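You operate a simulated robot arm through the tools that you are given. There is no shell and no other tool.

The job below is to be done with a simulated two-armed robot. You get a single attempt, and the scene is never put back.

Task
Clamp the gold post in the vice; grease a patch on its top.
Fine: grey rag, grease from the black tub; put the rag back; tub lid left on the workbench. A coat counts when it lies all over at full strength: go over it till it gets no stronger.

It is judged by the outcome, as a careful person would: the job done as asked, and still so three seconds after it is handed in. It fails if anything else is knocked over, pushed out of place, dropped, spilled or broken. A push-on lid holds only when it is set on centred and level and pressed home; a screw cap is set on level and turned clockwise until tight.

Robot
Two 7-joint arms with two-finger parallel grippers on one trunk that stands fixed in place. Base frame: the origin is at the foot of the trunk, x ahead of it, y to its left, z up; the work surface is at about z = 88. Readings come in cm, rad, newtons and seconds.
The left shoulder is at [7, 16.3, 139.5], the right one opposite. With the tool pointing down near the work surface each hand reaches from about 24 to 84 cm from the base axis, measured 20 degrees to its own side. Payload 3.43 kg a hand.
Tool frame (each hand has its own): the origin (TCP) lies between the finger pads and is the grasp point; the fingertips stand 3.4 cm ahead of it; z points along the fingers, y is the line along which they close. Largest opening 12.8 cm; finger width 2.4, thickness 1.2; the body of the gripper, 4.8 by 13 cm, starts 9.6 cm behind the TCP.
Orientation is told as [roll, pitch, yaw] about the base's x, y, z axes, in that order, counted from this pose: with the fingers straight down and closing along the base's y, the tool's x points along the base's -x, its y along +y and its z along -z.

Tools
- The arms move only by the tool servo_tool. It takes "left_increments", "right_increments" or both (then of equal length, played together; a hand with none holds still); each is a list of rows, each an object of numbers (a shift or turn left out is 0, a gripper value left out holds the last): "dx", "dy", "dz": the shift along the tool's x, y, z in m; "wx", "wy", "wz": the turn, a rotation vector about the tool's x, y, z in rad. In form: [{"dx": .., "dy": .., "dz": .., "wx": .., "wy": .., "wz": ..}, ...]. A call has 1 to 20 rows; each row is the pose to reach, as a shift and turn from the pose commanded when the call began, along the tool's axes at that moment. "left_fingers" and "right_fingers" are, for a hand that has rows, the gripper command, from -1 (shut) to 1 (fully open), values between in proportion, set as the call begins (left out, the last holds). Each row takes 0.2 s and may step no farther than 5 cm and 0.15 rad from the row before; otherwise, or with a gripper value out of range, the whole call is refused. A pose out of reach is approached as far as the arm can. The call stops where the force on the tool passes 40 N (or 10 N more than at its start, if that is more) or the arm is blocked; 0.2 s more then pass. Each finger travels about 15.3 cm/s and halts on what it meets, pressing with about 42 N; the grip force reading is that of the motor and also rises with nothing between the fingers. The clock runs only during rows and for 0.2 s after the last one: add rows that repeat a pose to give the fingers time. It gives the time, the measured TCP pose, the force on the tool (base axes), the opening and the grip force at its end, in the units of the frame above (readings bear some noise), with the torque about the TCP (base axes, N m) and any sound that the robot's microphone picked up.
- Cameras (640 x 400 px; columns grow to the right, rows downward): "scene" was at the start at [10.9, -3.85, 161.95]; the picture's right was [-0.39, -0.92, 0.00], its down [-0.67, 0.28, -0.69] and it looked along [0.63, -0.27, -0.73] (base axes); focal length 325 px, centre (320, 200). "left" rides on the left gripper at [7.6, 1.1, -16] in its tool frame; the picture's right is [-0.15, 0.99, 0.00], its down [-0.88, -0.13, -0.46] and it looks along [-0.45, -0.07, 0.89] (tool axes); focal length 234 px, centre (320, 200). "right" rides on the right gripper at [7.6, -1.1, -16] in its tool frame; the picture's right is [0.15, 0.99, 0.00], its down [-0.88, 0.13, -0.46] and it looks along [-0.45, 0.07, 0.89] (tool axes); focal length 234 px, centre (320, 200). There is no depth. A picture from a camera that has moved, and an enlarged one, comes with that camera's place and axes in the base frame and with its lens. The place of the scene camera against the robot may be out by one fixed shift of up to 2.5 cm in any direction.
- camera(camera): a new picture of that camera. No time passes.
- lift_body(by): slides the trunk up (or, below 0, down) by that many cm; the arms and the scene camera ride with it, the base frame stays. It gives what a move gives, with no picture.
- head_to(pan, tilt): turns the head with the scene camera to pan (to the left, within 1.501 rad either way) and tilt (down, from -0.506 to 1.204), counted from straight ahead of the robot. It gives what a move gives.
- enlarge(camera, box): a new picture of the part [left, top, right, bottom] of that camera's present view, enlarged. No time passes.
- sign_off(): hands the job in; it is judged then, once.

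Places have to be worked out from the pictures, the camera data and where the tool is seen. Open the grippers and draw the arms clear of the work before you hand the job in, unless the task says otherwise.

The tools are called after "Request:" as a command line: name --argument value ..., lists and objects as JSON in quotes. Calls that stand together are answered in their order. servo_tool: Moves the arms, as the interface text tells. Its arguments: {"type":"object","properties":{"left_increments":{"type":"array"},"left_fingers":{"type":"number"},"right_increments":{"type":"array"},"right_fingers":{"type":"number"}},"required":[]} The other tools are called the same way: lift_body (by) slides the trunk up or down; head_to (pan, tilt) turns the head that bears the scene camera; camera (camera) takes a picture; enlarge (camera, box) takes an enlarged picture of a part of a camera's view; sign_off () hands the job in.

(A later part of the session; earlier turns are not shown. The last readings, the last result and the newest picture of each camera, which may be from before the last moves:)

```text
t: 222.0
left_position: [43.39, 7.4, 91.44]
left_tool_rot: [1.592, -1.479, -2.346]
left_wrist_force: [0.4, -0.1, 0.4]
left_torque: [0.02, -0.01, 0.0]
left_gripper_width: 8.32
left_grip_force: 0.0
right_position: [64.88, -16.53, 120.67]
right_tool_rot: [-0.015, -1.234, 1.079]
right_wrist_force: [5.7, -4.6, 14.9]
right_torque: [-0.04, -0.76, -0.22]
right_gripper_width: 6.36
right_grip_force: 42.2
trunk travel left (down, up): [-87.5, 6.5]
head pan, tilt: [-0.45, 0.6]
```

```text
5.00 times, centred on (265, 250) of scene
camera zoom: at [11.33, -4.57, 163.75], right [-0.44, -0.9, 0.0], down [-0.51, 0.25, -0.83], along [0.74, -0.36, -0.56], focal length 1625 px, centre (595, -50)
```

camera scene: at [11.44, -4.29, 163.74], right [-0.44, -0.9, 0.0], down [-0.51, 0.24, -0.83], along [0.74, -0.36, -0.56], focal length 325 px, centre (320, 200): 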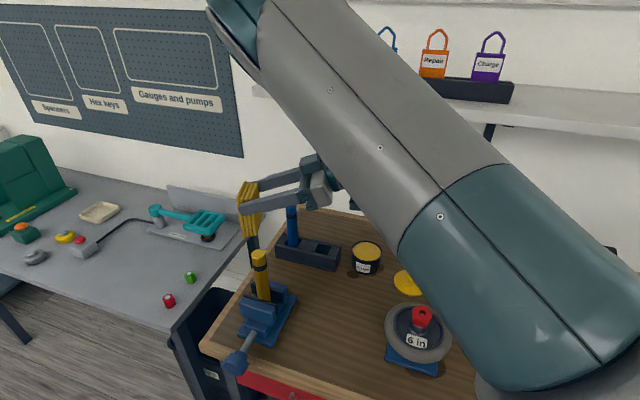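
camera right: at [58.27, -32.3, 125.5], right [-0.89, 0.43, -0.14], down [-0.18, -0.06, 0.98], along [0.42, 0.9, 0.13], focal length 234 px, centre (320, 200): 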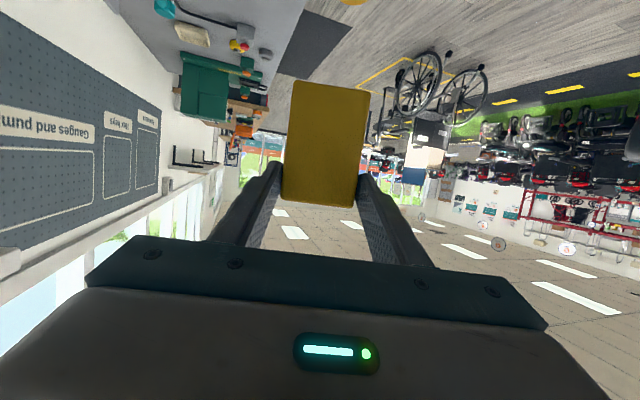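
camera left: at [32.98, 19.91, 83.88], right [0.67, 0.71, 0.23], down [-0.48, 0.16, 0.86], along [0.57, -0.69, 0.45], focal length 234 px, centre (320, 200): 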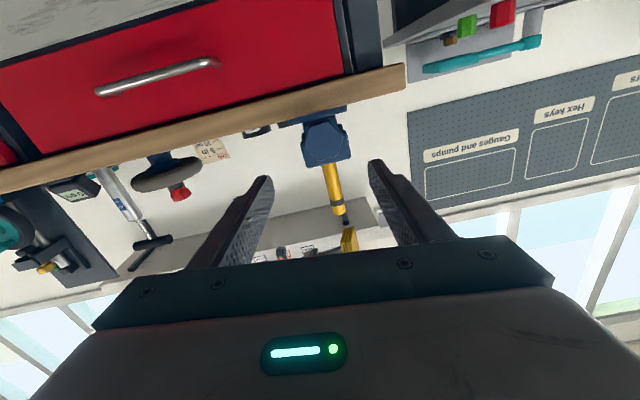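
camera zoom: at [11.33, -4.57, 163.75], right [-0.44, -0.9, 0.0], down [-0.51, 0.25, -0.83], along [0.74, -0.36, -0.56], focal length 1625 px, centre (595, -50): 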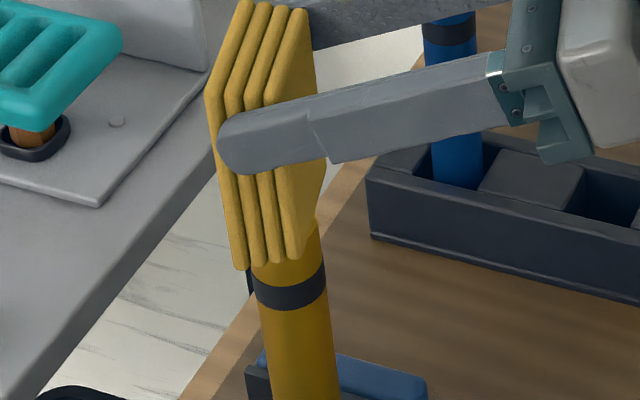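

I lift the rag off and draw it aside to inspect the top.

Request:
servo_tool --right_increments '[{"dx": -0.014, "dz": -0.005}, {"dx": -0.028, "dz": -0.01}, {"dx": -0.026, "dz": -0.05}, {"dx": -0.026, "dz": -0.08}]'

Request:
enlarge --camera "scene" --box '[240, 235, 300, 285]'

Request:
camera --camera "scene"

```text
t: 223.0
left_position: [43.39, 7.44, 91.46]
left_tool_rot: [1.581, -1.478, -2.334]
left_wrist_force: [0.0, 0.5, -0.2]
left_torque: [-0.02, 0.03, 0.01]
left_gripper_width: 8.33
left_grip_force: 0.1
right_position: [61.3, -22.01, 125.64]
right_tool_rot: [0.003, -1.232, 1.067]
right_wrist_force: [-1.1, -0.1, -0.5]
right_torque: [-0.01, -0.05, 0.03]
right_gripper_width: 6.37
right_grip_force: 41.7
trunk travel left (down, up): [-87.5, 6.5]
head pan, tilt: [-0.45, 0.6]
```

```text
8.00 times, centred on (270, 260) of scene
camera zoom: at [11.42, -4.67, 163.73], right [-0.44, -0.9, 0.0], down [-0.51, 0.25, -0.82], along [0.74, -0.36, -0.57], focal length 2599 px, centre (720, -280)
```

zoom: 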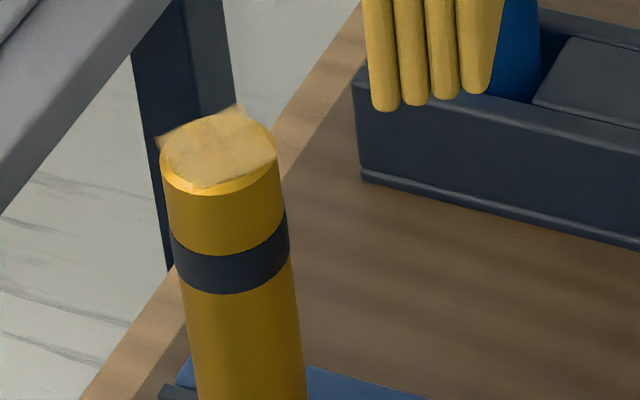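

```text
taken
camera scene: at [11.42, -4.67, 163.73], right [-0.44, -0.9, 0.0], down [-0.51, 0.25, -0.82], along [0.74, -0.36, -0.57], focal length 325 px, centre (320, 200)
```

scene: 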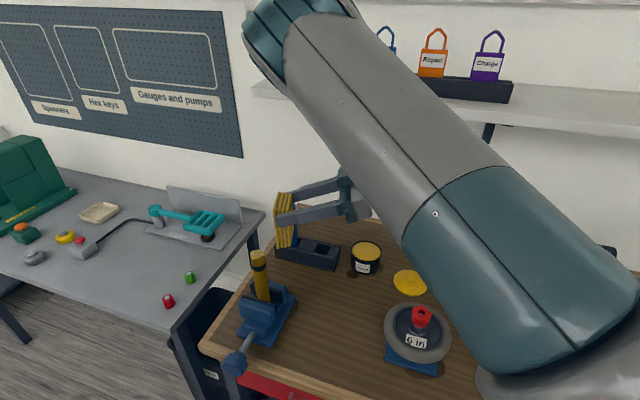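

A pale grease patch now covers the top. It needs to reach full strength, so I go back and rub again, with more strokes.

Request:
servo_tool --right_increments '[{"dx": 0, "dz": 0.03}, {"dx": -0.002, "dz": 0.07}, {"dx": 0.012, "dz": 0.075}, {"dx": 0.026, "dz": 0.08}, {"dx": 0.0243, "dz": 0.0847}, {"dx": 0.0227, "dz": 0.0894}, {"dx": 0.0243, "dz": 0.0847}, {"dx": 0.026, "dz": 0.08}, {"dx": 0.0277, "dz": 0.0753}, {"dx": 0.0293, "dz": 0.0706}, {"dx": 0.0277, "dz": 0.0753}, {"dx": 0.026, "dz": 0.08}, {"dx": 0.026, "dz": 0.08, "dy": 0.008}, {"dx": 0.026, "dz": 0.08, "dy": 0.014}, {"dx": 0.026, "dz": 0.08, "dy": 0.007}, {"dx": 0.026, "dz": 0.08, "dy": 0}, {"dx": 0.026, "dz": 0.08, "dy": -0.007}, {"dx": 0.026, "dz": 0.08, "dy": -0.014}, {"dx": 0.026, "dz": 0.08, "dy": -0.007}, {"dx": 0.026, "dz": 0.08, "dy": 0}]'

Request:
servo_tool --right_increments '[{"dx": -0.0017, "dz": 0.0047}, {"dx": -0.0033, "dz": 0.0094}, {"dx": -0.0017, "dz": 0.0047}, {"dx": 0, "dz": 0}, {"dx": 0.0017, "dz": -0.0047}, {"dx": 0.0033, "dz": -0.0094}, {"dx": 0.0017, "dz": -0.0047}, {"dx": 0, "dz": 0}, {"dy": 0.006}, {"dy": 0.012}, {"dy": 0.006}, {"dy": 0}, {"dy": -0.006}, {"dy": -0.012}, {"dy": -0.006}, {"dy": 0}]'

Request:
servo_tool --right_increments '[{"dx": -0.014, "dz": -0.005}, {"dx": -0.028, "dz": -0.01}, {"dx": -0.026, "dz": -0.05}, {"dx": -0.026, "dz": -0.08}]'

Request:
enlarge --camera "scene" --box '[240, 235, 300, 285]'

```text
t: 227.2
left_position: [43.45, 7.44, 91.36]
left_tool_rot: [1.588, -1.48, -2.341]
left_wrist_force: [-0.1, -0.3, 0.1]
left_torque: [0.01, -0.01, -0.02]
left_gripper_width: 8.32
left_grip_force: 0.1
right_position: [64.87, -16.14, 120.67]
right_tool_rot: [-0.004, -1.233, 1.072]
right_wrist_force: [0.2, -0.2, 4.5]
right_torque: [0.02, 0.02, 0.01]
right_gripper_width: 6.35
right_grip_force: 42.7
trunk travel left (down, up): [-87.5, 6.5]
head pan, tilt: [-0.45, 0.6]
```

```text
t: 230.6
left_position: [43.36, 7.41, 91.56]
left_tool_rot: [1.585, -1.481, -2.343]
left_wrist_force: [1.0, -0.7, -0.2]
left_torque: [0.0, -0.03, 0.03]
left_gripper_width: 8.32
left_grip_force: 0.2
right_position: [64.95, -16.29, 120.67]
right_tool_rot: [-0.002, -1.232, 1.072]
right_wrist_force: [1.3, -1.7, 5.4]
right_torque: [-0.04, -0.2, -0.03]
right_gripper_width: 6.37
right_grip_force: 41.9
trunk travel left (down, up): [-87.5, 6.5]
head pan, tilt: [-0.45, 0.6]
```

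```text
t: 231.6
left_position: [43.35, 7.53, 91.45]
left_tool_rot: [1.581, -1.478, -2.336]
left_wrist_force: [-0.2, 0.5, -0.2]
left_torque: [-0.02, 0.0, 0.01]
left_gripper_width: 8.33
left_grip_force: 0.1
right_position: [61.69, -22.31, 125.54]
right_tool_rot: [-0.003, -1.234, 1.071]
right_wrist_force: [-1.0, -0.2, 0.2]
right_torque: [0.0, -0.01, -0.01]
right_gripper_width: 6.34
right_grip_force: 41.9
trunk travel left (down, up): [-87.5, 6.5]
head pan, tilt: [-0.45, 0.6]
```

```text
8.00 times, centred on (270, 260) of scene
camera zoom: at [11.41, -4.68, 163.73], right [-0.44, -0.9, 0.0], down [-0.51, 0.25, -0.82], along [0.74, -0.36, -0.57], focal length 2599 px, centre (720, -280)
```

zoom: 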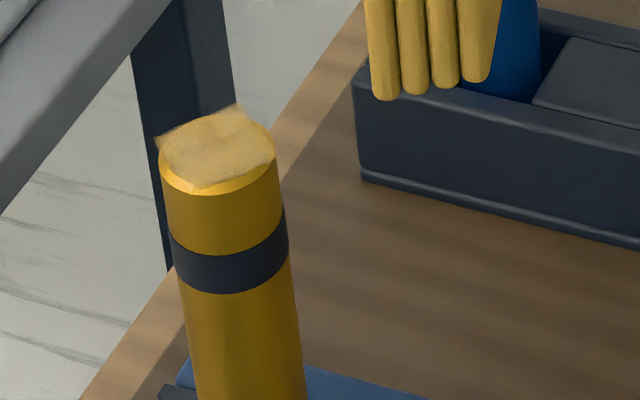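

Request:
enlarge --camera "scene" --box '[250, 240, 286, 266]'

```text
15.38 times, centred on (268, 253) of scene
camera zoom: at [11.41, -4.68, 163.73], right [-0.44, -0.9, 0.0], down [-0.51, 0.25, -0.82], along [0.74, -0.36, -0.57], focal length 4999 px, centre (1120, -615)
```

zoom: 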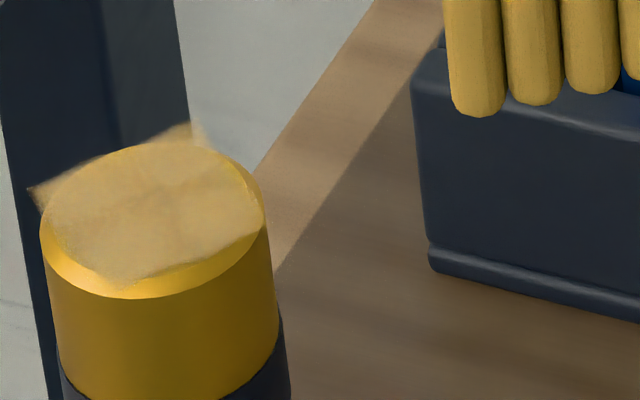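

The film looks even but translucent. I rub again with wider strokes to see if it gets stronger.

Request:
servo_tool --right_increments '[{"dx": 0, "dz": 0.03}, {"dx": -0.002, "dz": 0.07}, {"dx": 0.012, "dz": 0.075}, {"dx": 0.0265, "dz": 0.08}, {"dx": 0.0243, "dz": 0.0865}, {"dx": 0.0222, "dz": 0.0925}, {"dx": 0.0243, "dz": 0.0865}, {"dx": 0.0265, "dz": 0.08}, {"dx": 0.0287, "dz": 0.074}, {"dx": 0.0308, "dz": 0.068}, {"dx": 0.0287, "dz": 0.074}, {"dx": 0.0265, "dz": 0.08}, {"dx": 0.0243, "dz": 0.0865}, {"dx": 0.0222, "dz": 0.0925}, {"dx": 0.0243, "dz": 0.0865}, {"dx": 0.0265, "dz": 0.08}, {"dx": 0.0287, "dz": 0.074}, {"dx": 0.0308, "dz": 0.068}, {"dx": 0.0287, "dz": 0.074}, {"dx": 0.0265, "dz": 0.08}]'

Request:
servo_tool --right_increments '[{"dy": 0.007}, {"dy": 0.014}, {"dy": 0.007}, {"dy": 0}, {"dy": -0.007}, {"dy": -0.014}, {"dy": -0.007}, {"dy": 0}, {"dy": 0.007, "dx": -0.0022, "dz": 0.006}, {"dy": 0.01, "dx": -0.0043, "dz": 0.012}, {"dy": 0, "dx": 0, "dz": 0}, {"dy": -0.01, "dx": 0.0043, "dz": -0.012}, {"dy": 0}, {"dy": 0.01, "dx": 0.0043, "dz": -0.012}, {"dy": 0}, {"dy": -0.01, "dx": -0.0043, "dz": 0.012}, {"dy": 0}]'

Request:
servo_tool --right_increments '[{"dx": -0.014, "dz": -0.005}, {"dx": -0.028, "dz": -0.01}, {"dx": -0.026, "dz": -0.05}, {"dx": -0.026, "dz": -0.08}]'

Request:
enlarge --camera "scene" --box '[250, 240, 286, 266]'

```text
t: 235.8
left_position: [43.41, 7.56, 91.43]
left_tool_rot: [1.594, -1.481, -2.351]
left_wrist_force: [-0.9, -0.5, 0.9]
left_torque: [0.02, 0.0, 0.01]
left_gripper_width: 8.34
left_grip_force: 0.0
right_position: [64.97, -16.2, 120.57]
right_tool_rot: [-0.007, -1.233, 1.074]
right_wrist_force: [-0.5, 1.6, 11.8]
right_torque: [0.4, -0.14, 0.02]
right_gripper_width: 6.37
right_grip_force: 41.8
trunk travel left (down, up): [-87.5, 6.5]
head pan, tilt: [-0.45, 0.6]
```

```text
t: 239.4
left_position: [43.36, 7.48, 91.56]
left_tool_rot: [1.584, -1.479, -2.341]
left_wrist_force: [0.6, -0.8, -0.1]
left_torque: [0.03, -0.01, -0.02]
left_gripper_width: 8.32
left_grip_force: 0.1
right_position: [65.05, -16.48, 120.69]
right_tool_rot: [-0.007, -1.233, 1.076]
right_wrist_force: [0.8, -2.0, 10.9]
right_torque: [-0.01, -0.26, -0.06]
right_gripper_width: 6.38
right_grip_force: 42.2
trunk travel left (down, up): [-87.5, 6.5]
head pan, tilt: [-0.45, 0.6]
```

```text
t: 240.4
left_position: [43.31, 7.43, 91.4]
left_tool_rot: [1.58, -1.481, -2.333]
left_wrist_force: [-0.1, 0.5, -0.5]
left_torque: [-0.02, 0.02, 0.03]
left_gripper_width: 8.32
left_grip_force: 0.0
right_position: [61.59, -22.37, 125.44]
right_tool_rot: [-0.001, -1.233, 1.07]
right_wrist_force: [-0.1, -1.0, -1.2]
right_torque: [-0.02, 0.0, 0.02]
right_gripper_width: 6.39
right_grip_force: 42.2
trunk travel left (down, up): [-87.5, 6.5]
head pan, tilt: [-0.45, 0.6]
```

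```text
15.38 times, centred on (268, 253) of scene
camera zoom: at [11.44, -4.66, 163.73], right [-0.44, -0.9, 0.0], down [-0.51, 0.25, -0.82], along [0.74, -0.36, -0.57], focal length 4999 px, centre (1120, -615)
```

zoom: 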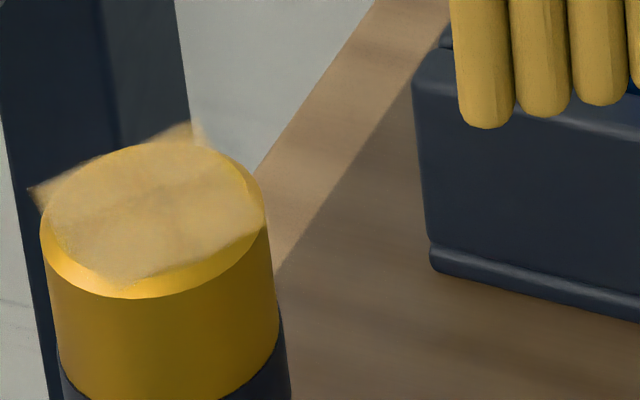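

No visible change from this round. To be sure the strength isn't limited by the rag running dry, I dip it again and go over once more. Moving back above the tub.

Request:
servo_tool --right_increments '[{"dx": 0.009, "dy": -0.014, "dz": -0.037}, {"dx": 0.018, "dy": -0.028, "dz": -0.075}, {"dx": 0.027, "dy": -0.042, "dz": -0.112}, {"dx": 0.036, "dy": -0.056, "dz": -0.15}, {"dx": 0.0456, "dy": -0.0707, "dz": -0.187}, {"dx": 0.071, "dy": -0.097, "dz": -0.179, "wx": 0.109, "wz": 0.038}, {"dx": 0.096, "dy": -0.123, "dz": -0.17, "wx": 0.218, "wz": 0.076}, {"dx": 0.121, "dy": -0.149, "dz": -0.162, "wx": 0.326, "wz": 0.114}, {"dx": 0.146, "dy": -0.175, "dz": -0.153, "wx": 0.435, "wz": 0.152}, {"dx": 0.172, "dy": -0.201, "dz": -0.145, "wx": 0.544, "wz": 0.19}, {"dx": 0.172, "dy": -0.201, "dz": -0.145, "wx": 0.544, "wz": 0.19}]'

Request:
enlarge --camera "scene" --box '[310, 180, 430, 300]'

Request:
enlarge --camera "scene" --box '[250, 240, 286, 266]'

```text
t: 242.8
left_position: [43.32, 7.48, 91.44]
left_tool_rot: [1.585, -1.479, -2.34]
left_wrist_force: [-0.9, 0.3, 0.5]
left_torque: [-0.02, -0.03, 0.04]
left_gripper_width: 8.32
left_grip_force: 0.0
right_position: [69.78, -48.78, 114.25]
right_tool_rot: [-0.002, -1.234, 0.497]
right_wrist_force: [-0.3, 0.6, 0.0]
right_torque: [0.01, 0.02, 0.01]
right_gripper_width: 6.37
right_grip_force: 42.1
trunk travel left (down, up): [-87.5, 6.5]
head pan, tilt: [-0.45, 0.6]
```

```text
3.33 times, centred on (370, 240) of scene
camera zoom: at [11.4, -4.56, 163.74], right [-0.44, -0.9, 0.0], down [-0.51, 0.25, -0.83], along [0.74, -0.36, -0.56], focal length 1083 px, centre (153, 67)
```

zoom: 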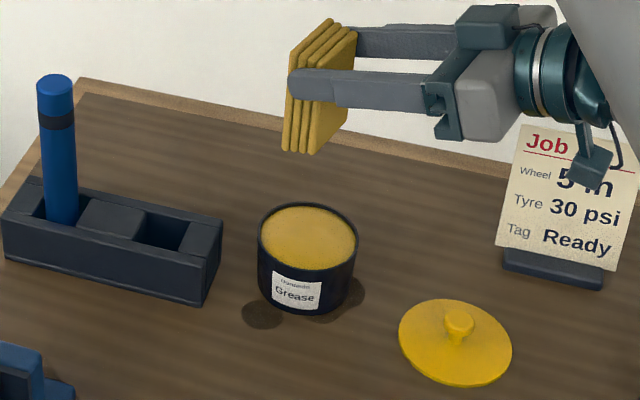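

```text
15.38 times, centred on (268, 253) of scene
camera zoom: at [11.4, -4.56, 163.74], right [-0.44, -0.9, 0.0], down [-0.51, 0.25, -0.83], along [0.74, -0.36, -0.56], focal length 4999 px, centre (1120, -615)
```

zoom: 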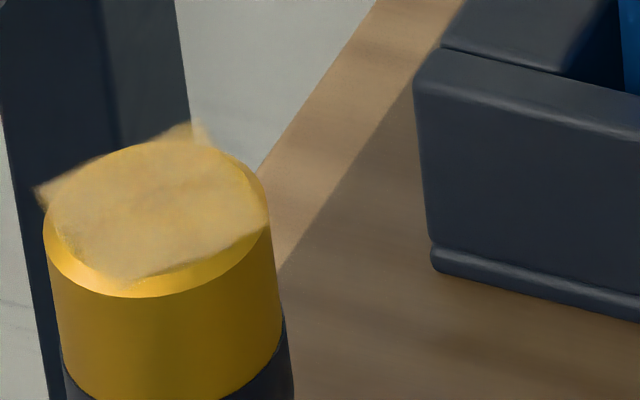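

Aligned as before; I dip again with the same depth.

Request:
servo_tool --right_increments '[{"dx": 0.03, "dz": 0.0105}, {"dx": 0.06, "dz": 0.021}, {"dx": 0.085, "dz": 0.0297}, {"dx": 0.098, "dz": 0.0342}, {"dx": 0.105, "dz": 0.0367}, {"dx": 0.1105, "dz": 0.0386}, {"dx": 0.1105, "dz": 0.0386}]'

Request:
enlarge --camera "scene" --box '[330, 200, 420, 290]'

```text
t: 244.4
left_position: [43.35, 7.45, 91.47]
left_tool_rot: [1.595, -1.478, -2.349]
left_wrist_force: [-0.7, -0.1, -0.5]
left_torque: [-0.03, -0.01, 0.02]
left_gripper_width: 8.31
left_grip_force: 0.1
right_position: [70.0, -48.69, 102.7]
right_tool_rot: [-0.009, -1.236, 0.503]
right_wrist_force: [1.2, -3.0, 12.1]
right_torque: [0.17, -0.14, -0.06]
right_gripper_width: 6.35
right_grip_force: 41.6
trunk travel left (down, up): [-87.5, 6.5]
head pan, tilt: [-0.45, 0.6]
```

```text
4.44 times, centred on (375, 245) of scene
camera zoom: at [11.3, -4.49, 163.77], right [-0.44, -0.9, 0.0], down [-0.51, 0.25, -0.83], along [0.74, -0.36, -0.56], focal length 1444 px, centre (76, 0)
```

zoom: 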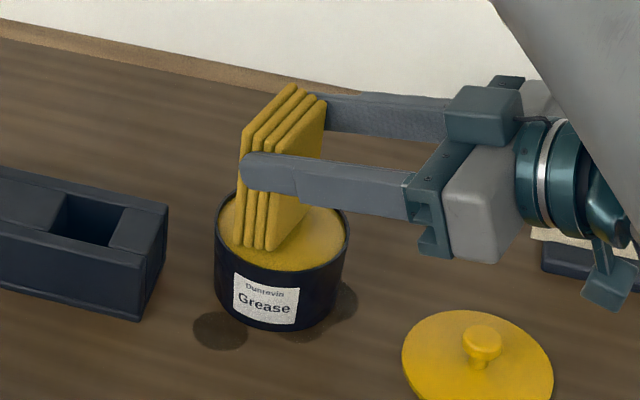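

Dipped (12 N contact, richer amber). I lift out and carry it back to the post the same way as before.

Request:
servo_tool --right_increments '[{"dx": -0.02, "dz": -0.007}, {"dx": -0.045, "dz": -0.0157}, {"dx": -0.07, "dz": -0.0245}, {"dx": -0.1, "dz": -0.035}, {"dx": -0.13, "dz": -0.0455}]'

Request:
servo_tool --right_increments '[{"dx": -0.0165, "dy": 0.022, "dz": -0.0194, "wx": -0.108, "wz": -0.038}, {"dx": -0.033, "dy": 0.0435, "dz": -0.0388, "wx": -0.215, "wz": -0.075}, {"dx": -0.0495, "dy": 0.065, "dz": -0.058, "wx": -0.323, "wz": -0.113}, {"dx": -0.066, "dy": 0.087, "dz": -0.0776, "wx": -0.43, "wz": -0.15}, {"dx": -0.0826, "dy": 0.1088, "dz": -0.097, "wx": -0.538, "wz": -0.188}]'

```text
t: 245.6
left_position: [43.3, 7.61, 91.42]
left_tool_rot: [1.594, -1.481, -2.349]
left_wrist_force: [0.1, 0.9, 0.7]
left_torque: [0.02, -0.01, 0.0]
left_gripper_width: 8.3
left_grip_force: 0.1
right_position: [69.9, -48.7, 116.28]
right_tool_rot: [-0.005, -1.234, 0.498]
right_wrist_force: [-0.7, 0.4, -0.2]
right_torque: [-0.02, 0.05, -0.02]
right_gripper_width: 6.38
right_grip_force: 42.5
trunk travel left (down, up): [-87.5, 6.5]
head pan, tilt: [-0.45, 0.6]
```

```text
t: 246.8
left_position: [43.32, 7.43, 91.51]
left_tool_rot: [1.588, -1.478, -2.347]
left_wrist_force: [0.3, -0.1, 0.0]
left_torque: [-0.01, 0.02, 0.01]
left_gripper_width: 8.34
left_grip_force: 0.2
right_position: [59.13, -42.01, 127.4]
right_tool_rot: [0.0, -1.232, 1.068]
right_wrist_force: [0.1, 0.8, -0.4]
right_torque: [-0.03, -0.03, 0.01]
right_gripper_width: 6.39
right_grip_force: 42.1
trunk travel left (down, up): [-87.5, 6.5]
head pan, tilt: [-0.45, 0.6]
```

Request:
servo_tool --right_increments '[{"dx": -0.0145, "dy": 0.012, "dz": 0.0415}, {"dx": -0.029, "dy": 0.0243, "dz": 0.083}, {"dx": -0.0435, "dy": 0.0365, "dz": 0.1245}, {"dx": -0.055, "dy": 0.0487, "dz": 0.166}, {"dx": -0.06, "dy": 0.061, "dz": 0.2075}, {"dx": -0.0567, "dy": 0.073, "dz": 0.249}]'

Request:
enlarge --camera "scene" --box '[225, 200, 305, 290]'

Request:
enlarge --camera "left" --box '[290, 140, 400, 260]'

```text
t: 248.2
left_position: [43.46, 7.59, 91.37]
left_tool_rot: [1.587, -1.482, -2.345]
left_wrist_force: [0.2, 0.4, 0.2]
left_torque: [0.02, 0.03, 0.01]
left_gripper_width: 8.35
left_grip_force: 0.0
right_position: [65.25, -16.44, 124.26]
right_tool_rot: [-0.002, -1.231, 1.062]
right_wrist_force: [-0.8, -0.2, 0.2]
right_torque: [0.0, -0.03, 0.02]
right_gripper_width: 6.36
right_grip_force: 42.2
trunk travel left (down, up): [-87.5, 6.5]
head pan, tilt: [-0.45, 0.6]
```

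```text
4.44 times, centred on (265, 245) of scene
camera zoom: at [11.55, -4.39, 163.73], right [-0.44, -0.9, 0.0], down [-0.51, 0.25, -0.82], along [0.74, -0.36, -0.57], focal length 1444 px, centre (564, 0)
```

zoom: 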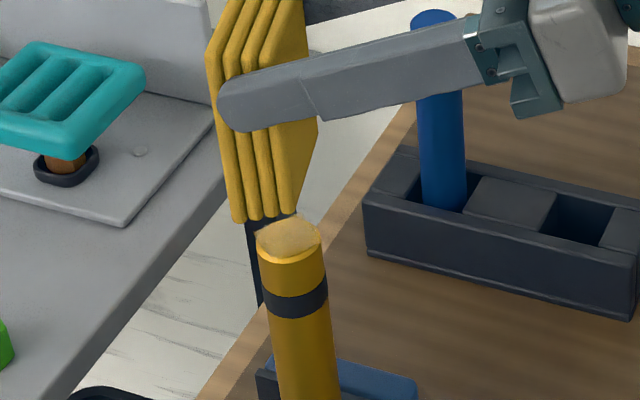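

```text
3.33 times, centred on (345, 200) of left
camera zoom: at [33.02, 19.86, 83.88], right [0.67, 0.71, 0.23], down [-0.48, 0.16, 0.86], along [0.57, -0.69, 0.44], focal length 781 px, centre (237, 200)
```

zoom: 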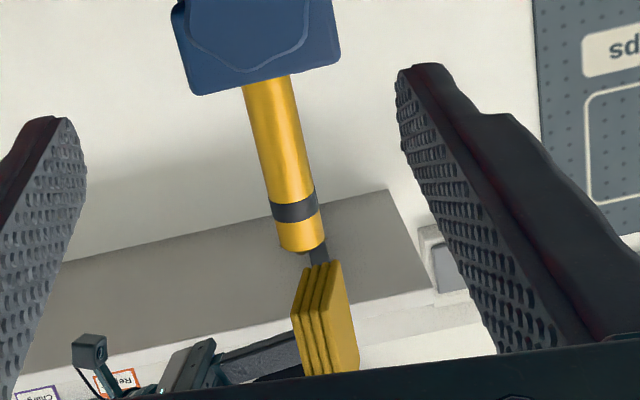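

Positioned 3.7 cm above the wiping height. I lower onto the top and rub in both directions.

Request:
servo_tool --right_increments '[{"dx": 0.012, "dy": 0.0035, "dz": 0.004}, {"dx": 0.025, "dy": 0.0035, "dz": 0.009}, {"dx": 0.035, "dy": 0.0035, "dz": 0.0125}, {"dx": 0.0333, "dy": 0.0035, "dz": 0.0185}, {"dx": 0.0312, "dy": 0.0035, "dz": 0.0245}, {"dx": 0.0333, "dy": 0.0035, "dz": 0.0185}, {"dx": 0.0355, "dy": 0.0035, "dz": 0.0125}, {"dx": 0.0377, "dy": 0.0035, "dz": 0.0065}, {"dx": 0.0398, "dy": 0.0035, "dz": 0.0005}, {"dx": 0.0377, "dy": 0.0035, "dz": 0.0065}, {"dx": 0.0355, "dy": 0.0035, "dz": 0.0125}, {"dx": 0.0355, "dy": 0.0105, "dz": 0.0125}, {"dx": 0.0355, "dy": 0.0175, "dz": 0.0125}, {"dx": 0.0355, "dy": 0.0105, "dz": 0.0125}, {"dx": 0.0355, "dy": 0.0035, "dz": 0.0125}, {"dx": 0.0355, "dy": -0.0035, "dz": 0.0125}, {"dx": 0.0355, "dy": -0.0105, "dz": 0.0125}, {"dx": 0.0355, "dy": -0.0035, "dz": 0.0125}, {"dx": 0.0355, "dy": 0.0035, "dz": 0.0125}]'

Request:
servo_tool --right_increments '[{"dx": -0.0022, "dz": 0.006}, {"dx": -0.0043, "dz": 0.012}, {"dx": -0.0022, "dz": 0.006}, {"dx": 0, "dz": 0}, {"dx": 0.0022, "dz": -0.006}, {"dx": 0.0043, "dz": -0.012}, {"dx": 0.0022, "dz": -0.006}, {"dx": 0, "dz": 0}, {"dy": 0.007}, {"dy": 0.014}, {"dy": 0.007}, {"dy": 0}, {"dy": -0.007}, {"dy": -0.014}, {"dy": -0.007}, {"dy": 0}, {"dx": -0.0022, "dz": 0.006}, {"dx": 0, "dz": 0}, {"dx": 0.0022, "dz": -0.006}, {"dx": 0, "dz": 0}]'

Request:
servo_tool --right_increments '[{"dx": -0.014, "dz": -0.005}, {"dx": -0.028, "dz": -0.01}, {"dx": -0.026, "dz": -0.05}, {"dx": -0.026, "dz": -0.08}]'

Request:
enlarge --camera "scene" --box '[250, 240, 286, 266]'

```text
t: 252.2
left_position: [43.41, 7.49, 91.47]
left_tool_rot: [1.585, -1.481, -2.341]
left_wrist_force: [0.3, 0.1, -0.1]
left_torque: [-0.01, -0.02, -0.03]
left_gripper_width: 8.34
left_grip_force: 0.0
right_position: [64.72, -16.31, 120.66]
right_tool_rot: [-0.003, -1.233, 1.066]
right_wrist_force: [-0.1, -0.3, -0.1]
right_torque: [0.01, 0.02, 0.0]
right_gripper_width: 6.37
right_grip_force: 41.9
trunk travel left (down, up): [-87.5, 6.5]
head pan, tilt: [-0.45, 0.6]
```

```text
t: 256.4
left_position: [43.31, 7.53, 91.52]
left_tool_rot: [1.585, -1.48, -2.342]
left_wrist_force: [0.9, 0.2, 0.3]
left_torque: [0.0, 0.0, 0.0]
left_gripper_width: 8.33
left_grip_force: 0.0
right_position: [64.84, -16.36, 120.68]
right_tool_rot: [-0.002, -1.232, 1.065]
right_wrist_force: [0.6, 1.2, 6.2]
right_torque: [0.22, -0.19, 0.01]
right_gripper_width: 6.39
right_grip_force: 42.4
trunk travel left (down, up): [-87.5, 6.5]
head pan, tilt: [-0.45, 0.6]
```

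```text
t: 257.4
left_position: [43.36, 7.33, 91.52]
left_tool_rot: [1.577, -1.478, -2.334]
left_wrist_force: [0.1, -0.3, -0.1]
left_torque: [-0.04, -0.02, -0.01]
left_gripper_width: 8.31
left_grip_force: 0.1
right_position: [61.59, -22.54, 125.88]
right_tool_rot: [0.003, -1.235, 1.061]
right_wrist_force: [-0.8, 0.0, -0.7]
right_torque: [-0.04, 0.02, -0.03]
right_gripper_width: 6.35
right_grip_force: 42.1
trunk travel left (down, up): [-87.5, 6.5]
head pan, tilt: [-0.45, 0.6]
```

```text
15.38 times, centred on (268, 253) of scene
camera zoom: at [11.4, -4.73, 163.73], right [-0.44, -0.9, 0.0], down [-0.51, 0.25, -0.82], along [0.74, -0.36, -0.57], focal length 4999 px, centre (1120, -615)
```

zoom: 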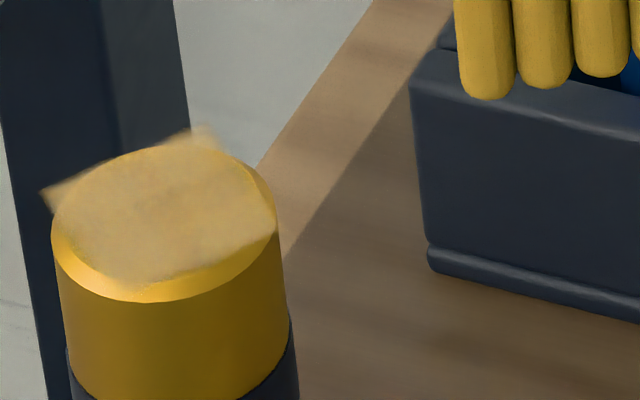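

Request:
enlarge --camera "scene" --box '[240, 235, 300, 285]'

Request:
enlarge --camera "scene" --box '[220, 230, 320, 340]'

```text
8.00 times, centred on (270, 260) of scene
camera zoom: at [11.4, -4.73, 163.73], right [-0.44, -0.9, 0.0], down [-0.51, 0.25, -0.82], along [0.74, -0.36, -0.57], focal length 2599 px, centre (720, -280)
```

zoom: 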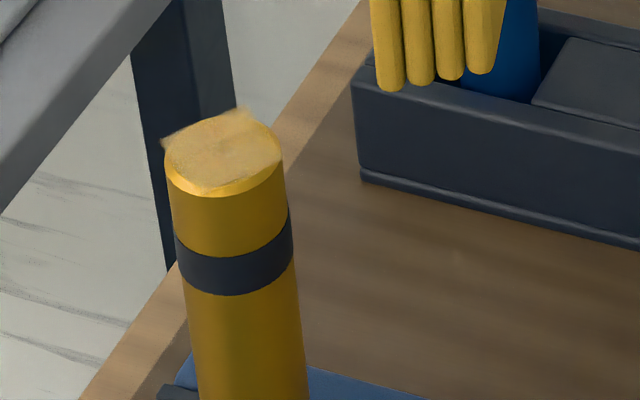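

```text
3.64 times, centred on (270, 285) of scene
camera zoom: at [11.4, -4.73, 163.73], right [-0.44, -0.9, 0.0], down [-0.51, 0.25, -0.82], along [0.74, -0.36, -0.57], focal length 1182 px, centre (502, -109)
```

zoom: 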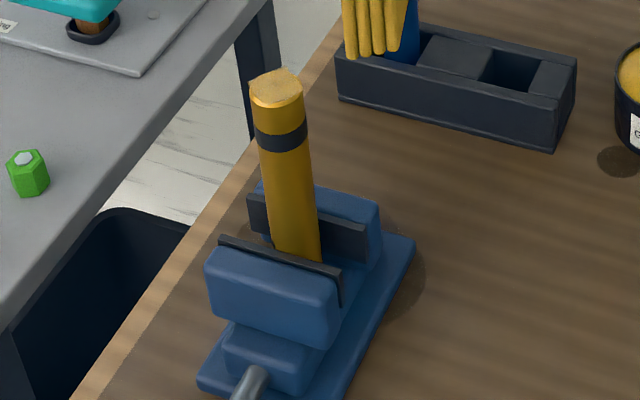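

After re-dipping and more rubbing the patch looks just as before – it gets no stronger, and lies evenly. Now I return the rag: back to the open spot and pitch the hand back so the rag is level again.

Request:
servo_tool --right_increments '[{"dx": 0.014, "dy": -0.014, "dz": -0.036}, {"dx": 0.028, "dy": -0.028, "dz": -0.072}, {"dx": 0.042, "dy": -0.041, "dz": -0.108}, {"dx": 0.056, "dy": -0.055, "dz": -0.144}, {"dx": 0.0695, "dy": -0.069, "dz": -0.18}]'

Request:
servo_tool --right_increments '[{"wy": 0.131}, {"wy": 0.262}, {"wy": 0.393}, {"wy": 0.524}, {"wy": 0.655}, {"wy": 0.786}, {"wy": 0.917}, {"wy": 1.048}, {"wy": 1.178}, {"wy": 1.309}, {"wy": 1.44}, {"wy": 1.571}]'

Request:
camera --camera "right"

Request:
enlarge --camera "scene" --box '[220, 230, 320, 340]'

```text
t: 258.6
left_position: [43.38, 7.4, 91.56]
left_tool_rot: [1.569, -1.479, -2.323]
left_wrist_force: [0.3, -0.4, -0.1]
left_torque: [0.01, -0.03, 0.02]
left_gripper_width: 8.32
left_grip_force: 0.1
right_position: [58.06, -42.74, 125.03]
right_tool_rot: [0.002, -1.234, 1.06]
right_wrist_force: [0.3, -0.5, -0.3]
right_torque: [0.03, 0.0, 0.01]
right_gripper_width: 6.37
right_grip_force: 42.0
trunk travel left (down, up): [-87.5, 6.5]
head pan, tilt: [-0.45, 0.6]
```

```text
t: 261.2
left_position: [43.37, 7.52, 91.45]
left_tool_rot: [1.59, -1.48, -2.345]
left_wrist_force: [-0.2, -0.3, -0.4]
left_torque: [-0.04, 0.05, 0.04]
left_gripper_width: 8.29
left_grip_force: 0.0
right_position: [58.18, -42.28, 125.11]
right_tool_rot: [0.0, 0.339, 1.063]
right_wrist_force: [0.0, 0.7, -0.7]
right_torque: [-0.01, -0.02, 0.05]
right_gripper_width: 6.37
right_grip_force: 42.0
trunk travel left (down, up): [-87.5, 6.5]
head pan, tilt: [-0.45, 0.6]
```

```text
taken
camera right: at [58.26, -44.51, 142.79], right [-0.93, 0.36, 0.05], down [0.36, 0.92, 0.14], along [0.0, 0.14, -0.99], focal length 234 px, centre (320, 200)
```

right: 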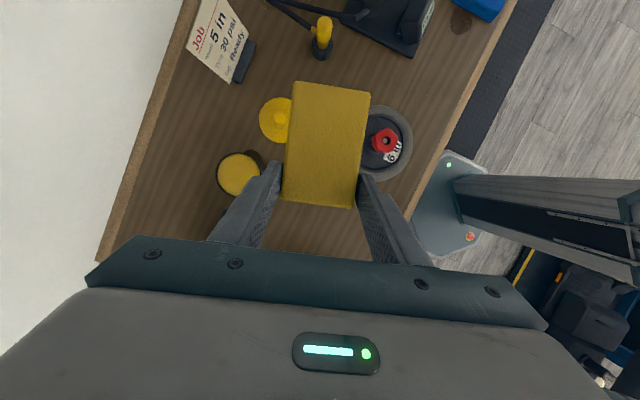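

```text
3.64 times, centred on (270, 285) of scene
camera zoom: at [11.43, -4.42, 163.74], right [-0.44, -0.9, 0.0], down [-0.51, 0.25, -0.83], along [0.74, -0.36, -0.56], focal length 1182 px, centre (502, -109)
```

zoom: 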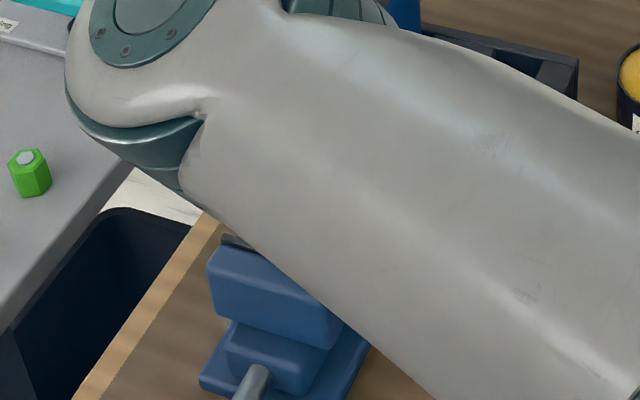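

I lay the rag back at the intermediate spot, in the same pose it was gripped there.

Request:
servo_tool --right_increments '[{"dx": -0.03, "dy": -0.003, "dz": 0.03}, {"dx": -0.06, "dy": -0.006, "dz": 0.06}, {"dx": -0.09, "dy": -0.009, "dz": 0.09}, {"dx": -0.12, "dy": -0.0145, "dz": 0.125}, {"dx": -0.131, "dy": -0.0145, "dz": 0.16}, {"dx": -0.144, "dy": -0.0145, "dz": 0.195}, {"dx": -0.157, "dy": -0.0145, "dz": 0.23}, {"dx": -0.167, "dy": -0.0145, "dz": 0.26}]'

Request:
camera --camera "right"

```text
t: 263.0
left_position: [43.41, 7.46, 91.59]
left_tool_rot: [1.577, -1.479, -2.332]
left_wrist_force: [0.0, -0.5, 0.2]
left_torque: [-0.04, -0.01, -0.03]
left_gripper_width: 8.33
left_grip_force: 0.1
right_position: [63.02, -39.31, 95.3]
right_tool_rot: [-0.017, 0.356, 1.035]
right_wrist_force: [0.0, 0.0, -0.3]
right_torque: [0.05, -0.04, -0.02]
right_gripper_width: 6.36
right_grip_force: 42.5
trunk travel left (down, up): [-87.5, 6.5]
head pan, tilt: [-0.45, 0.6]
```

```text
taken
camera right: at [62.94, -41.19, 113.16], right [-0.92, 0.38, 0.04], down [0.38, 0.92, 0.12], along [0.01, 0.12, -0.99], focal length 234 px, centre (320, 200)
```

right: 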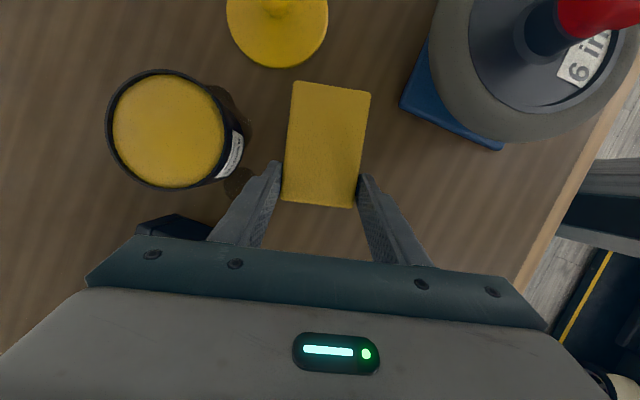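

The arm sits ~2.5 cm short in y here (a posture limit), which is fine as that spot is also free. I align the command with where it is before setting down.

Request:
servo_tool --right_increments '[{"dx": 0.01, "dy": -0.006, "dz": 0.0036}, {"dx": 0.0206, "dy": -0.012, "dz": 0.0073}, {"dx": 0.0206, "dy": -0.012, "dz": 0.0073}]'

```text
t: 263.8
left_position: [43.47, 7.56, 91.57]
left_tool_rot: [1.581, -1.479, -2.339]
left_wrist_force: [-0.1, 0.4, 0.4]
left_torque: [0.03, -0.03, 0.02]
left_gripper_width: 8.34
left_grip_force: 0.1
right_position: [63.1, -39.47, 94.97]
right_tool_rot: [0.002, 0.336, 1.064]
right_wrist_force: [0.2, 0.1, 0.0]
right_torque: [0.0, 0.01, 0.0]
right_gripper_width: 6.38
right_grip_force: 41.8
trunk travel left (down, up): [-87.5, 6.5]
head pan, tilt: [-0.45, 0.6]
```

Request:
servo_tool --right_increments '[{"dx": -0.0035, "dz": 0.01}, {"dx": -0.007, "dz": 0.0195}, {"dx": -0.0093, "dz": 0.0264}, {"dx": -0.0103, "dz": 0.0292}, {"dx": -0.0103, "dz": 0.0292}]'

Request:
camera --camera "right"

```text
t: 265.0
left_position: [43.4, 7.46, 91.56]
left_tool_rot: [1.591, -1.48, -2.347]
left_wrist_force: [0.3, 0.0, 0.1]
left_torque: [0.02, 0.02, 0.03]
left_gripper_width: 8.34
left_grip_force: 0.0
right_position: [63.01, -39.46, 91.99]
right_tool_rot: [-0.003, 0.34, 1.06]
right_wrist_force: [2.0, -0.7, 7.5]
right_torque: [-0.21, 0.31, 0.03]
right_gripper_width: 6.39
right_grip_force: 41.9
trunk travel left (down, up): [-87.5, 6.5]
head pan, tilt: [-0.45, 0.6]
```

```text
taken
camera right: at [62.97, -41.74, 109.6], right [-0.93, 0.36, 0.05], down [0.36, 0.92, 0.14], along [0.01, 0.14, -0.99], focal length 234 px, centre (320, 200)
```

right: 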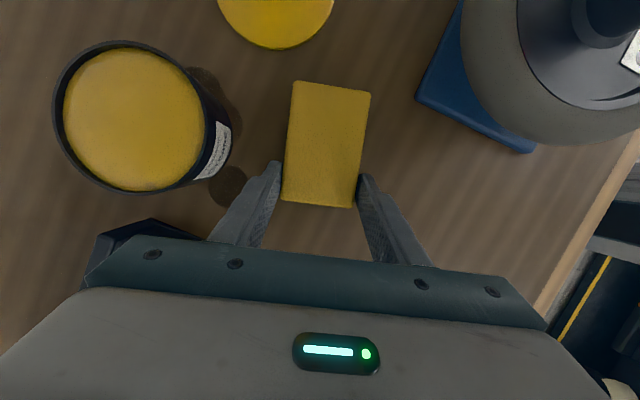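

The rag rests flat. I release, rise, and get ready for the end-grip (yaw -0.51, pitch -0.5).

Request:
servo_tool --right_increments '[{"dz": 0}, {"dz": 0}, {"dx": 0.008, "dz": -0.022}, {"dx": 0.02, "dz": -0.06}, {"dx": 0.035, "dz": -0.1}, {"dx": 0.05, "dz": -0.145}]' --right_fingers 0.3

Request:
servo_tool --right_increments '[{"wy": -0.12}, {"wy": -0.24}, {"wy": -0.34}]'

Request:
servo_tool --right_increments '[{"wz": 0.14}, {"wz": 0.28}, {"wz": 0.42}, {"wz": 0.56}, {"wz": 0.7}, {"wz": 0.84}, {"wz": 0.98}, {"wz": 1.12}, {"wz": 1.26}, {"wz": 1.4}, {"wz": 1.5}, {"wz": 1.571}]'

Request:
camera --camera "right"

```text
t: 266.4
left_position: [43.39, 7.44, 91.46]
left_tool_rot: [1.589, -1.48, -2.344]
left_wrist_force: [-0.6, 0.3, 0.0]
left_torque: [-0.02, 0.03, 0.03]
left_gripper_width: 8.32
left_grip_force: 0.0
right_position: [62.7, -38.89, 107.07]
right_tool_rot: [0.002, 0.338, 1.066]
right_wrist_force: [0.1, -0.4, -0.1]
right_torque: [0.01, -0.02, 0.02]
right_gripper_width: 8.31
right_grip_force: 0.1
trunk travel left (down, up): [-87.5, 6.5]
head pan, tilt: [-0.45, 0.6]
```

```text
t: 267.2
left_position: [43.34, 7.48, 91.48]
left_tool_rot: [1.578, -1.48, -2.334]
left_wrist_force: [0.6, -0.1, 0.8]
left_torque: [-0.03, -0.06, -0.05]
left_gripper_width: 8.31
left_grip_force: 0.1
right_position: [63.01, -39.25, 107.24]
right_tool_rot: [-0.001, -0.004, 1.064]
right_wrist_force: [0.2, -0.4, -0.5]
right_torque: [0.01, -0.01, 0.0]
right_gripper_width: 8.34
right_grip_force: 0.1
trunk travel left (down, up): [-87.5, 6.5]
head pan, tilt: [-0.45, 0.6]
```

```text
t: 269.8
left_position: [43.33, 7.46, 91.52]
left_tool_rot: [1.581, -1.48, -2.337]
left_wrist_force: [0.3, -0.8, -0.3]
left_torque: [-0.03, 0.0, -0.01]
left_gripper_width: 8.33
left_grip_force: 0.0
right_position: [63.05, -39.41, 107.37]
right_tool_rot: [0.001, -0.001, -0.509]
right_wrist_force: [-0.4, -0.9, -0.1]
right_torque: [0.02, -0.02, -0.05]
right_gripper_width: 8.3
right_grip_force: 0.1
trunk travel left (down, up): [-87.5, 6.5]
head pan, tilt: [-0.45, 0.6]
```

```text
taken
camera right: at [55.83, -36.7, 123.34], right [0.35, 0.93, 0.0], down [0.83, -0.32, 0.46], along [0.43, -0.16, -0.89], focal length 234 px, centre (320, 200)
```

right: 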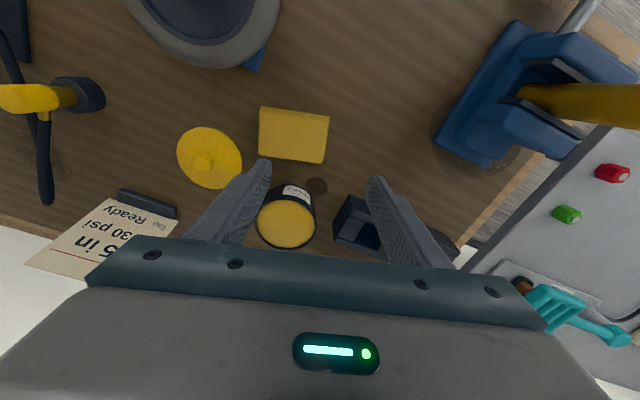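

The rag is at about (60.9,-42.7), aligned with the hand. I open wide, pitch and move above it for the end-grip.

Request:
servo_tool --right_increments '[{"dx": 0.0035, "dy": -0.01, "dz": 0.008, "wy": -0.125}, {"dx": 0.007, "dy": -0.02, "dz": 0.017, "wy": -0.25}, {"dx": 0.01, "dy": -0.03, "dz": 0.026, "wy": -0.375}, {"dx": 0.0139, "dy": -0.0398, "dz": 0.034, "wy": -0.496}, {"dx": 0.0139, "dy": -0.0398, "dz": 0.034, "wy": -0.496}]' --right_fingers 0.95

Request:
camera --camera "right"

```text
t: 271.2
left_position: [43.46, 7.44, 91.45]
left_tool_rot: [1.582, -1.479, -2.337]
left_wrist_force: [0.5, -0.9, -0.3]
left_torque: [0.0, 0.01, 0.02]
left_gripper_width: 8.31
left_grip_force: 0.1
right_position: [59.44, -47.22, 106.38]
right_tool_rot: [-0.035, -0.549, -0.555]
right_wrist_force: [-0.1, 0.3, 0.1]
right_torque: [0.01, 0.01, -0.03]
right_gripper_width: 12.48
right_grip_force: 0.1
trunk travel left (down, up): [-87.5, 6.5]
head pan, tilt: [-0.45, 0.6]
stopped in row 5 (right hand): the arm was blocked; the commanded pose is now the measured one
```

```text
taken
camera right: at [46.56, -40.03, 116.23], right [0.43, 0.9, -0.11], down [0.52, -0.15, 0.84], along [0.74, -0.42, -0.53], focal length 234 px, centre (320, 200)
```

right: 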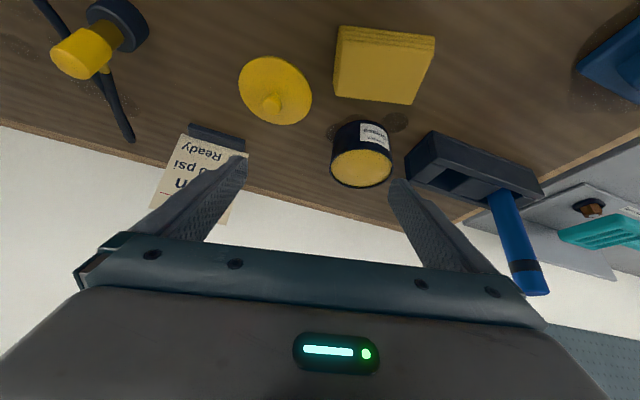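

A posture limit again (elbow had dropped). I'll redo the manoeuvre that worked: level, rise, turn to yaw 0.78, pitch forward strongly to bring the elbow up, and then rotate back while pitched.

Request:
servo_tool --right_increments '[{"dx": -0.013, "dy": 0.004, "dz": -0.027, "wy": 0.13}, {"dx": -0.027, "dy": 0.008, "dz": -0.054, "wy": 0.27}, {"dx": -0.04, "dy": 0.013, "dz": -0.08, "wy": 0.41}, {"dx": -0.054, "dy": 0.017, "dz": -0.108, "wy": 0.549}]'

Request:
servo_tool --right_increments '[{"wz": -0.14}, {"wz": -0.28}, {"wz": -0.42}, {"wz": -0.56}, {"wz": -0.7}, {"wz": -0.84}, {"wz": -0.98}, {"wz": -1.12}, {"wz": -1.26}, {"wz": -1.34}]'

Request:
servo_tool --right_increments '[{"dz": -0.01, "wy": -0.13}, {"dz": -0.02, "wy": -0.26}, {"dz": -0.03, "wy": -0.39}, {"dz": -0.04, "wy": -0.52}, {"dz": -0.05, "wy": -0.65}, {"dz": -0.06, "wy": -0.78}, {"dz": -0.06, "wy": -0.91}, {"dz": -0.06, "wy": -1.04}, {"dz": -0.06, "wy": -1.17}]'

Request:
camera --camera "scene"

```text
t: 272.2
left_position: [43.41, 7.46, 91.41]
left_tool_rot: [1.582, -1.48, -2.336]
left_wrist_force: [0.0, 0.1, 0.8]
left_torque: [0.01, 0.04, 0.01]
left_gripper_width: 8.34
left_grip_force: 0.1
right_position: [59.82, -44.53, 118.35]
right_tool_rot: [-0.029, 0.004, -0.568]
right_wrist_force: [-0.1, -0.3, 0.1]
right_torque: [0.0, -0.03, 0.02]
right_gripper_width: 12.49
right_grip_force: 0.1
trunk travel left (down, up): [-87.5, 6.5]
head pan, tilt: [-0.45, 0.6]
```

```text
t: 274.4
left_position: [43.47, 7.51, 91.6]
left_tool_rot: [1.583, -1.48, -2.341]
left_wrist_force: [0.4, 0.1, -0.1]
left_torque: [0.02, 0.01, -0.01]
left_gripper_width: 8.33
left_grip_force: 0.0
right_position: [59.89, -44.6, 118.25]
right_tool_rot: [-0.003, 0.028, 0.772]
right_wrist_force: [-0.3, -0.5, 0.1]
right_torque: [0.03, 0.0, 0.03]
right_gripper_width: 12.49
right_grip_force: 0.0
trunk travel left (down, up): [-87.5, 6.5]
head pan, tilt: [-0.45, 0.6]
```

```text
t: 276.4
left_position: [43.41, 7.47, 91.45]
left_tool_rot: [1.578, -1.478, -2.335]
left_wrist_force: [-0.6, -0.3, 0.3]
left_torque: [0.03, -0.02, 0.04]
left_gripper_width: 8.33
left_grip_force: 0.0
right_position: [59.69, -44.64, 124.3]
right_tool_rot: [-0.009, -1.146, 0.781]
right_wrist_force: [-0.3, -0.3, -0.3]
right_torque: [0.03, -0.02, 0.02]
right_gripper_width: 12.46
right_grip_force: 0.1
trunk travel left (down, up): [-87.5, 6.5]
head pan, tilt: [-0.45, 0.6]
```

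```text
taken
camera scene: at [11.39, -4.74, 163.73], right [-0.44, -0.9, 0.0], down [-0.51, 0.25, -0.82], along [0.74, -0.36, -0.57], focal length 325 px, centre (320, 200)
```

scene: 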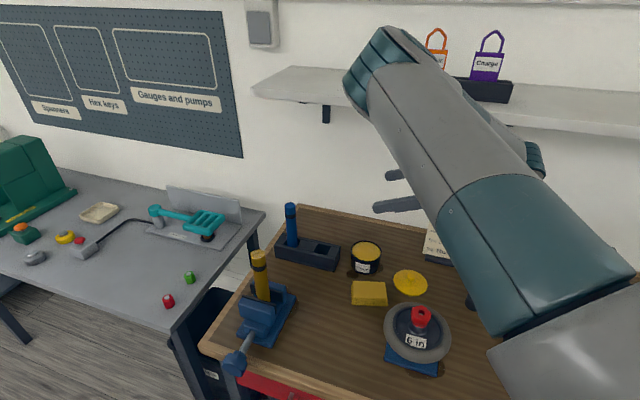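

Request:
servo_tool --right_increments '[{"dx": 0.005, "wy": 0.13}, {"dx": 0.01, "wy": 0.26}, {"dx": 0.02, "wy": 0.39}, {"dx": 0.03, "wy": 0.52}, {"dx": 0.04, "wy": 0.65}]'

Request:
servo_tool --right_increments '[{"wx": 0.068, "wz": 0.125}, {"wx": 0.137, "wz": 0.251}, {"wx": 0.205, "wz": 0.376}, {"wx": 0.274, "wz": 0.502}, {"wx": 0.342, "wz": 0.627}, {"wx": 0.41, "wz": 0.753}, {"wx": 0.479, "wz": 0.878}, {"wx": 0.547, "wz": 1.003}, {"wx": 0.618, "wz": 1.133}]'

Request:
camera --camera "right"

```text
t: 277.6
left_position: [43.46, 7.58, 91.44]
left_tool_rot: [1.585, -1.48, -2.342]
left_wrist_force: [-0.4, -0.5, 0.3]
left_torque: [0.01, 0.03, 0.0]
left_gripper_width: 8.36
left_grip_force: 0.0
right_position: [58.56, -45.69, 120.59]
right_tool_rot: [-0.006, -0.49, 0.773]
right_wrist_force: [-0.2, -0.1, 0.0]
right_torque: [0.03, 0.01, 0.01]
right_gripper_width: 12.46
right_grip_force: 0.0
trunk travel left (down, up): [-87.5, 6.5]
head pan, tilt: [-0.45, 0.6]
```

```text
t: 279.6
left_position: [43.38, 7.49, 91.44]
left_tool_rot: [1.584, -1.479, -2.339]
left_wrist_force: [0.3, 0.3, -0.2]
left_torque: [-0.01, -0.01, -0.01]
left_gripper_width: 8.32
left_grip_force: 0.1
right_position: [58.63, -45.55, 120.8]
right_tool_rot: [-0.008, -0.499, -0.516]
right_wrist_force: [-0.5, -0.2, 0.2]
right_torque: [-0.02, 0.0, -0.03]
right_gripper_width: 12.48
right_grip_force: 0.1
trunk travel left (down, up): [-87.5, 6.5]
head pan, tilt: [-0.45, 0.6]
```

```text
taken
camera right: at [45.66, -39.51, 131.18], right [0.38, 0.92, -0.08], down [0.55, -0.16, 0.82], along [0.74, -0.36, -0.56], focal length 234 px, centre (320, 200)
```

right: 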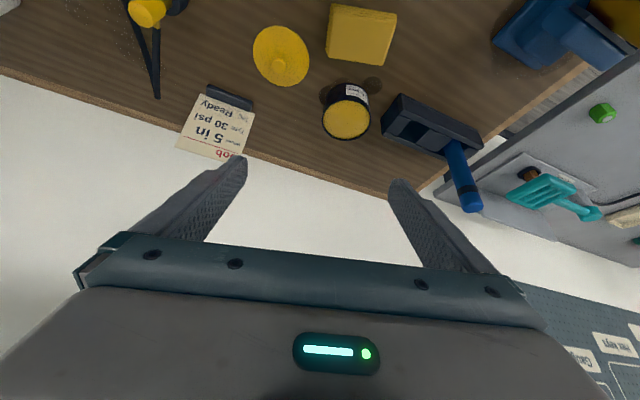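

The posture is right this time. I descend to 10 cm above the rag for the end-grip.

Request:
servo_tool --right_increments '[{"dx": 0.019, "dy": 0.0077, "dz": 0.03}, {"dx": 0.0376, "dy": 0.0154, "dz": 0.0606}, {"dx": 0.0563, "dy": 0.0232, "dz": 0.091}, {"dx": 0.0751, "dy": 0.031, "dz": 0.121}, {"dx": 0.0939, "dy": 0.0386, "dz": 0.1515}]'

Request:
camera --camera "right"

```text
t: 280.8
left_position: [43.45, 7.43, 91.4]
left_tool_rot: [1.577, -1.481, -2.333]
left_wrist_force: [-0.5, 0.0, 0.4]
left_torque: [0.06, -0.03, 0.01]
left_gripper_width: 8.28
left_grip_force: 0.0
right_position: [59.84, -42.25, 102.67]
right_tool_rot: [-0.009, -0.501, -0.516]
right_wrist_force: [-0.1, -0.2, -1.1]
right_torque: [-0.02, 0.02, -0.04]
right_gripper_width: 12.49
right_grip_force: 0.1
trunk travel left (down, up): [-87.5, 6.5]
head pan, tilt: [-0.45, 0.6]
```

```text
taken
camera right: at [46.9, -36.13, 113.09], right [0.38, 0.92, -0.08], down [0.55, -0.16, 0.82], along [0.75, -0.35, -0.57], focal length 234 px, centre (320, 200)
```

right: 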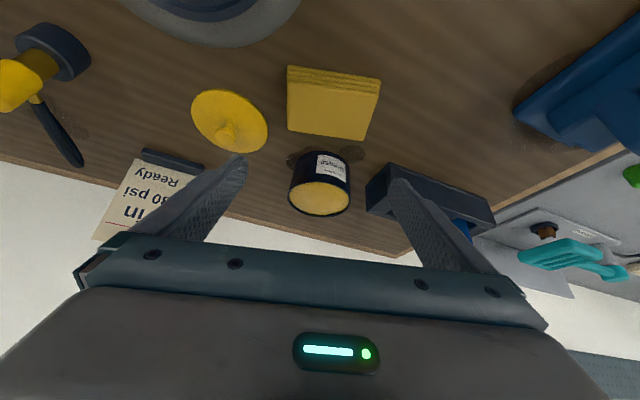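

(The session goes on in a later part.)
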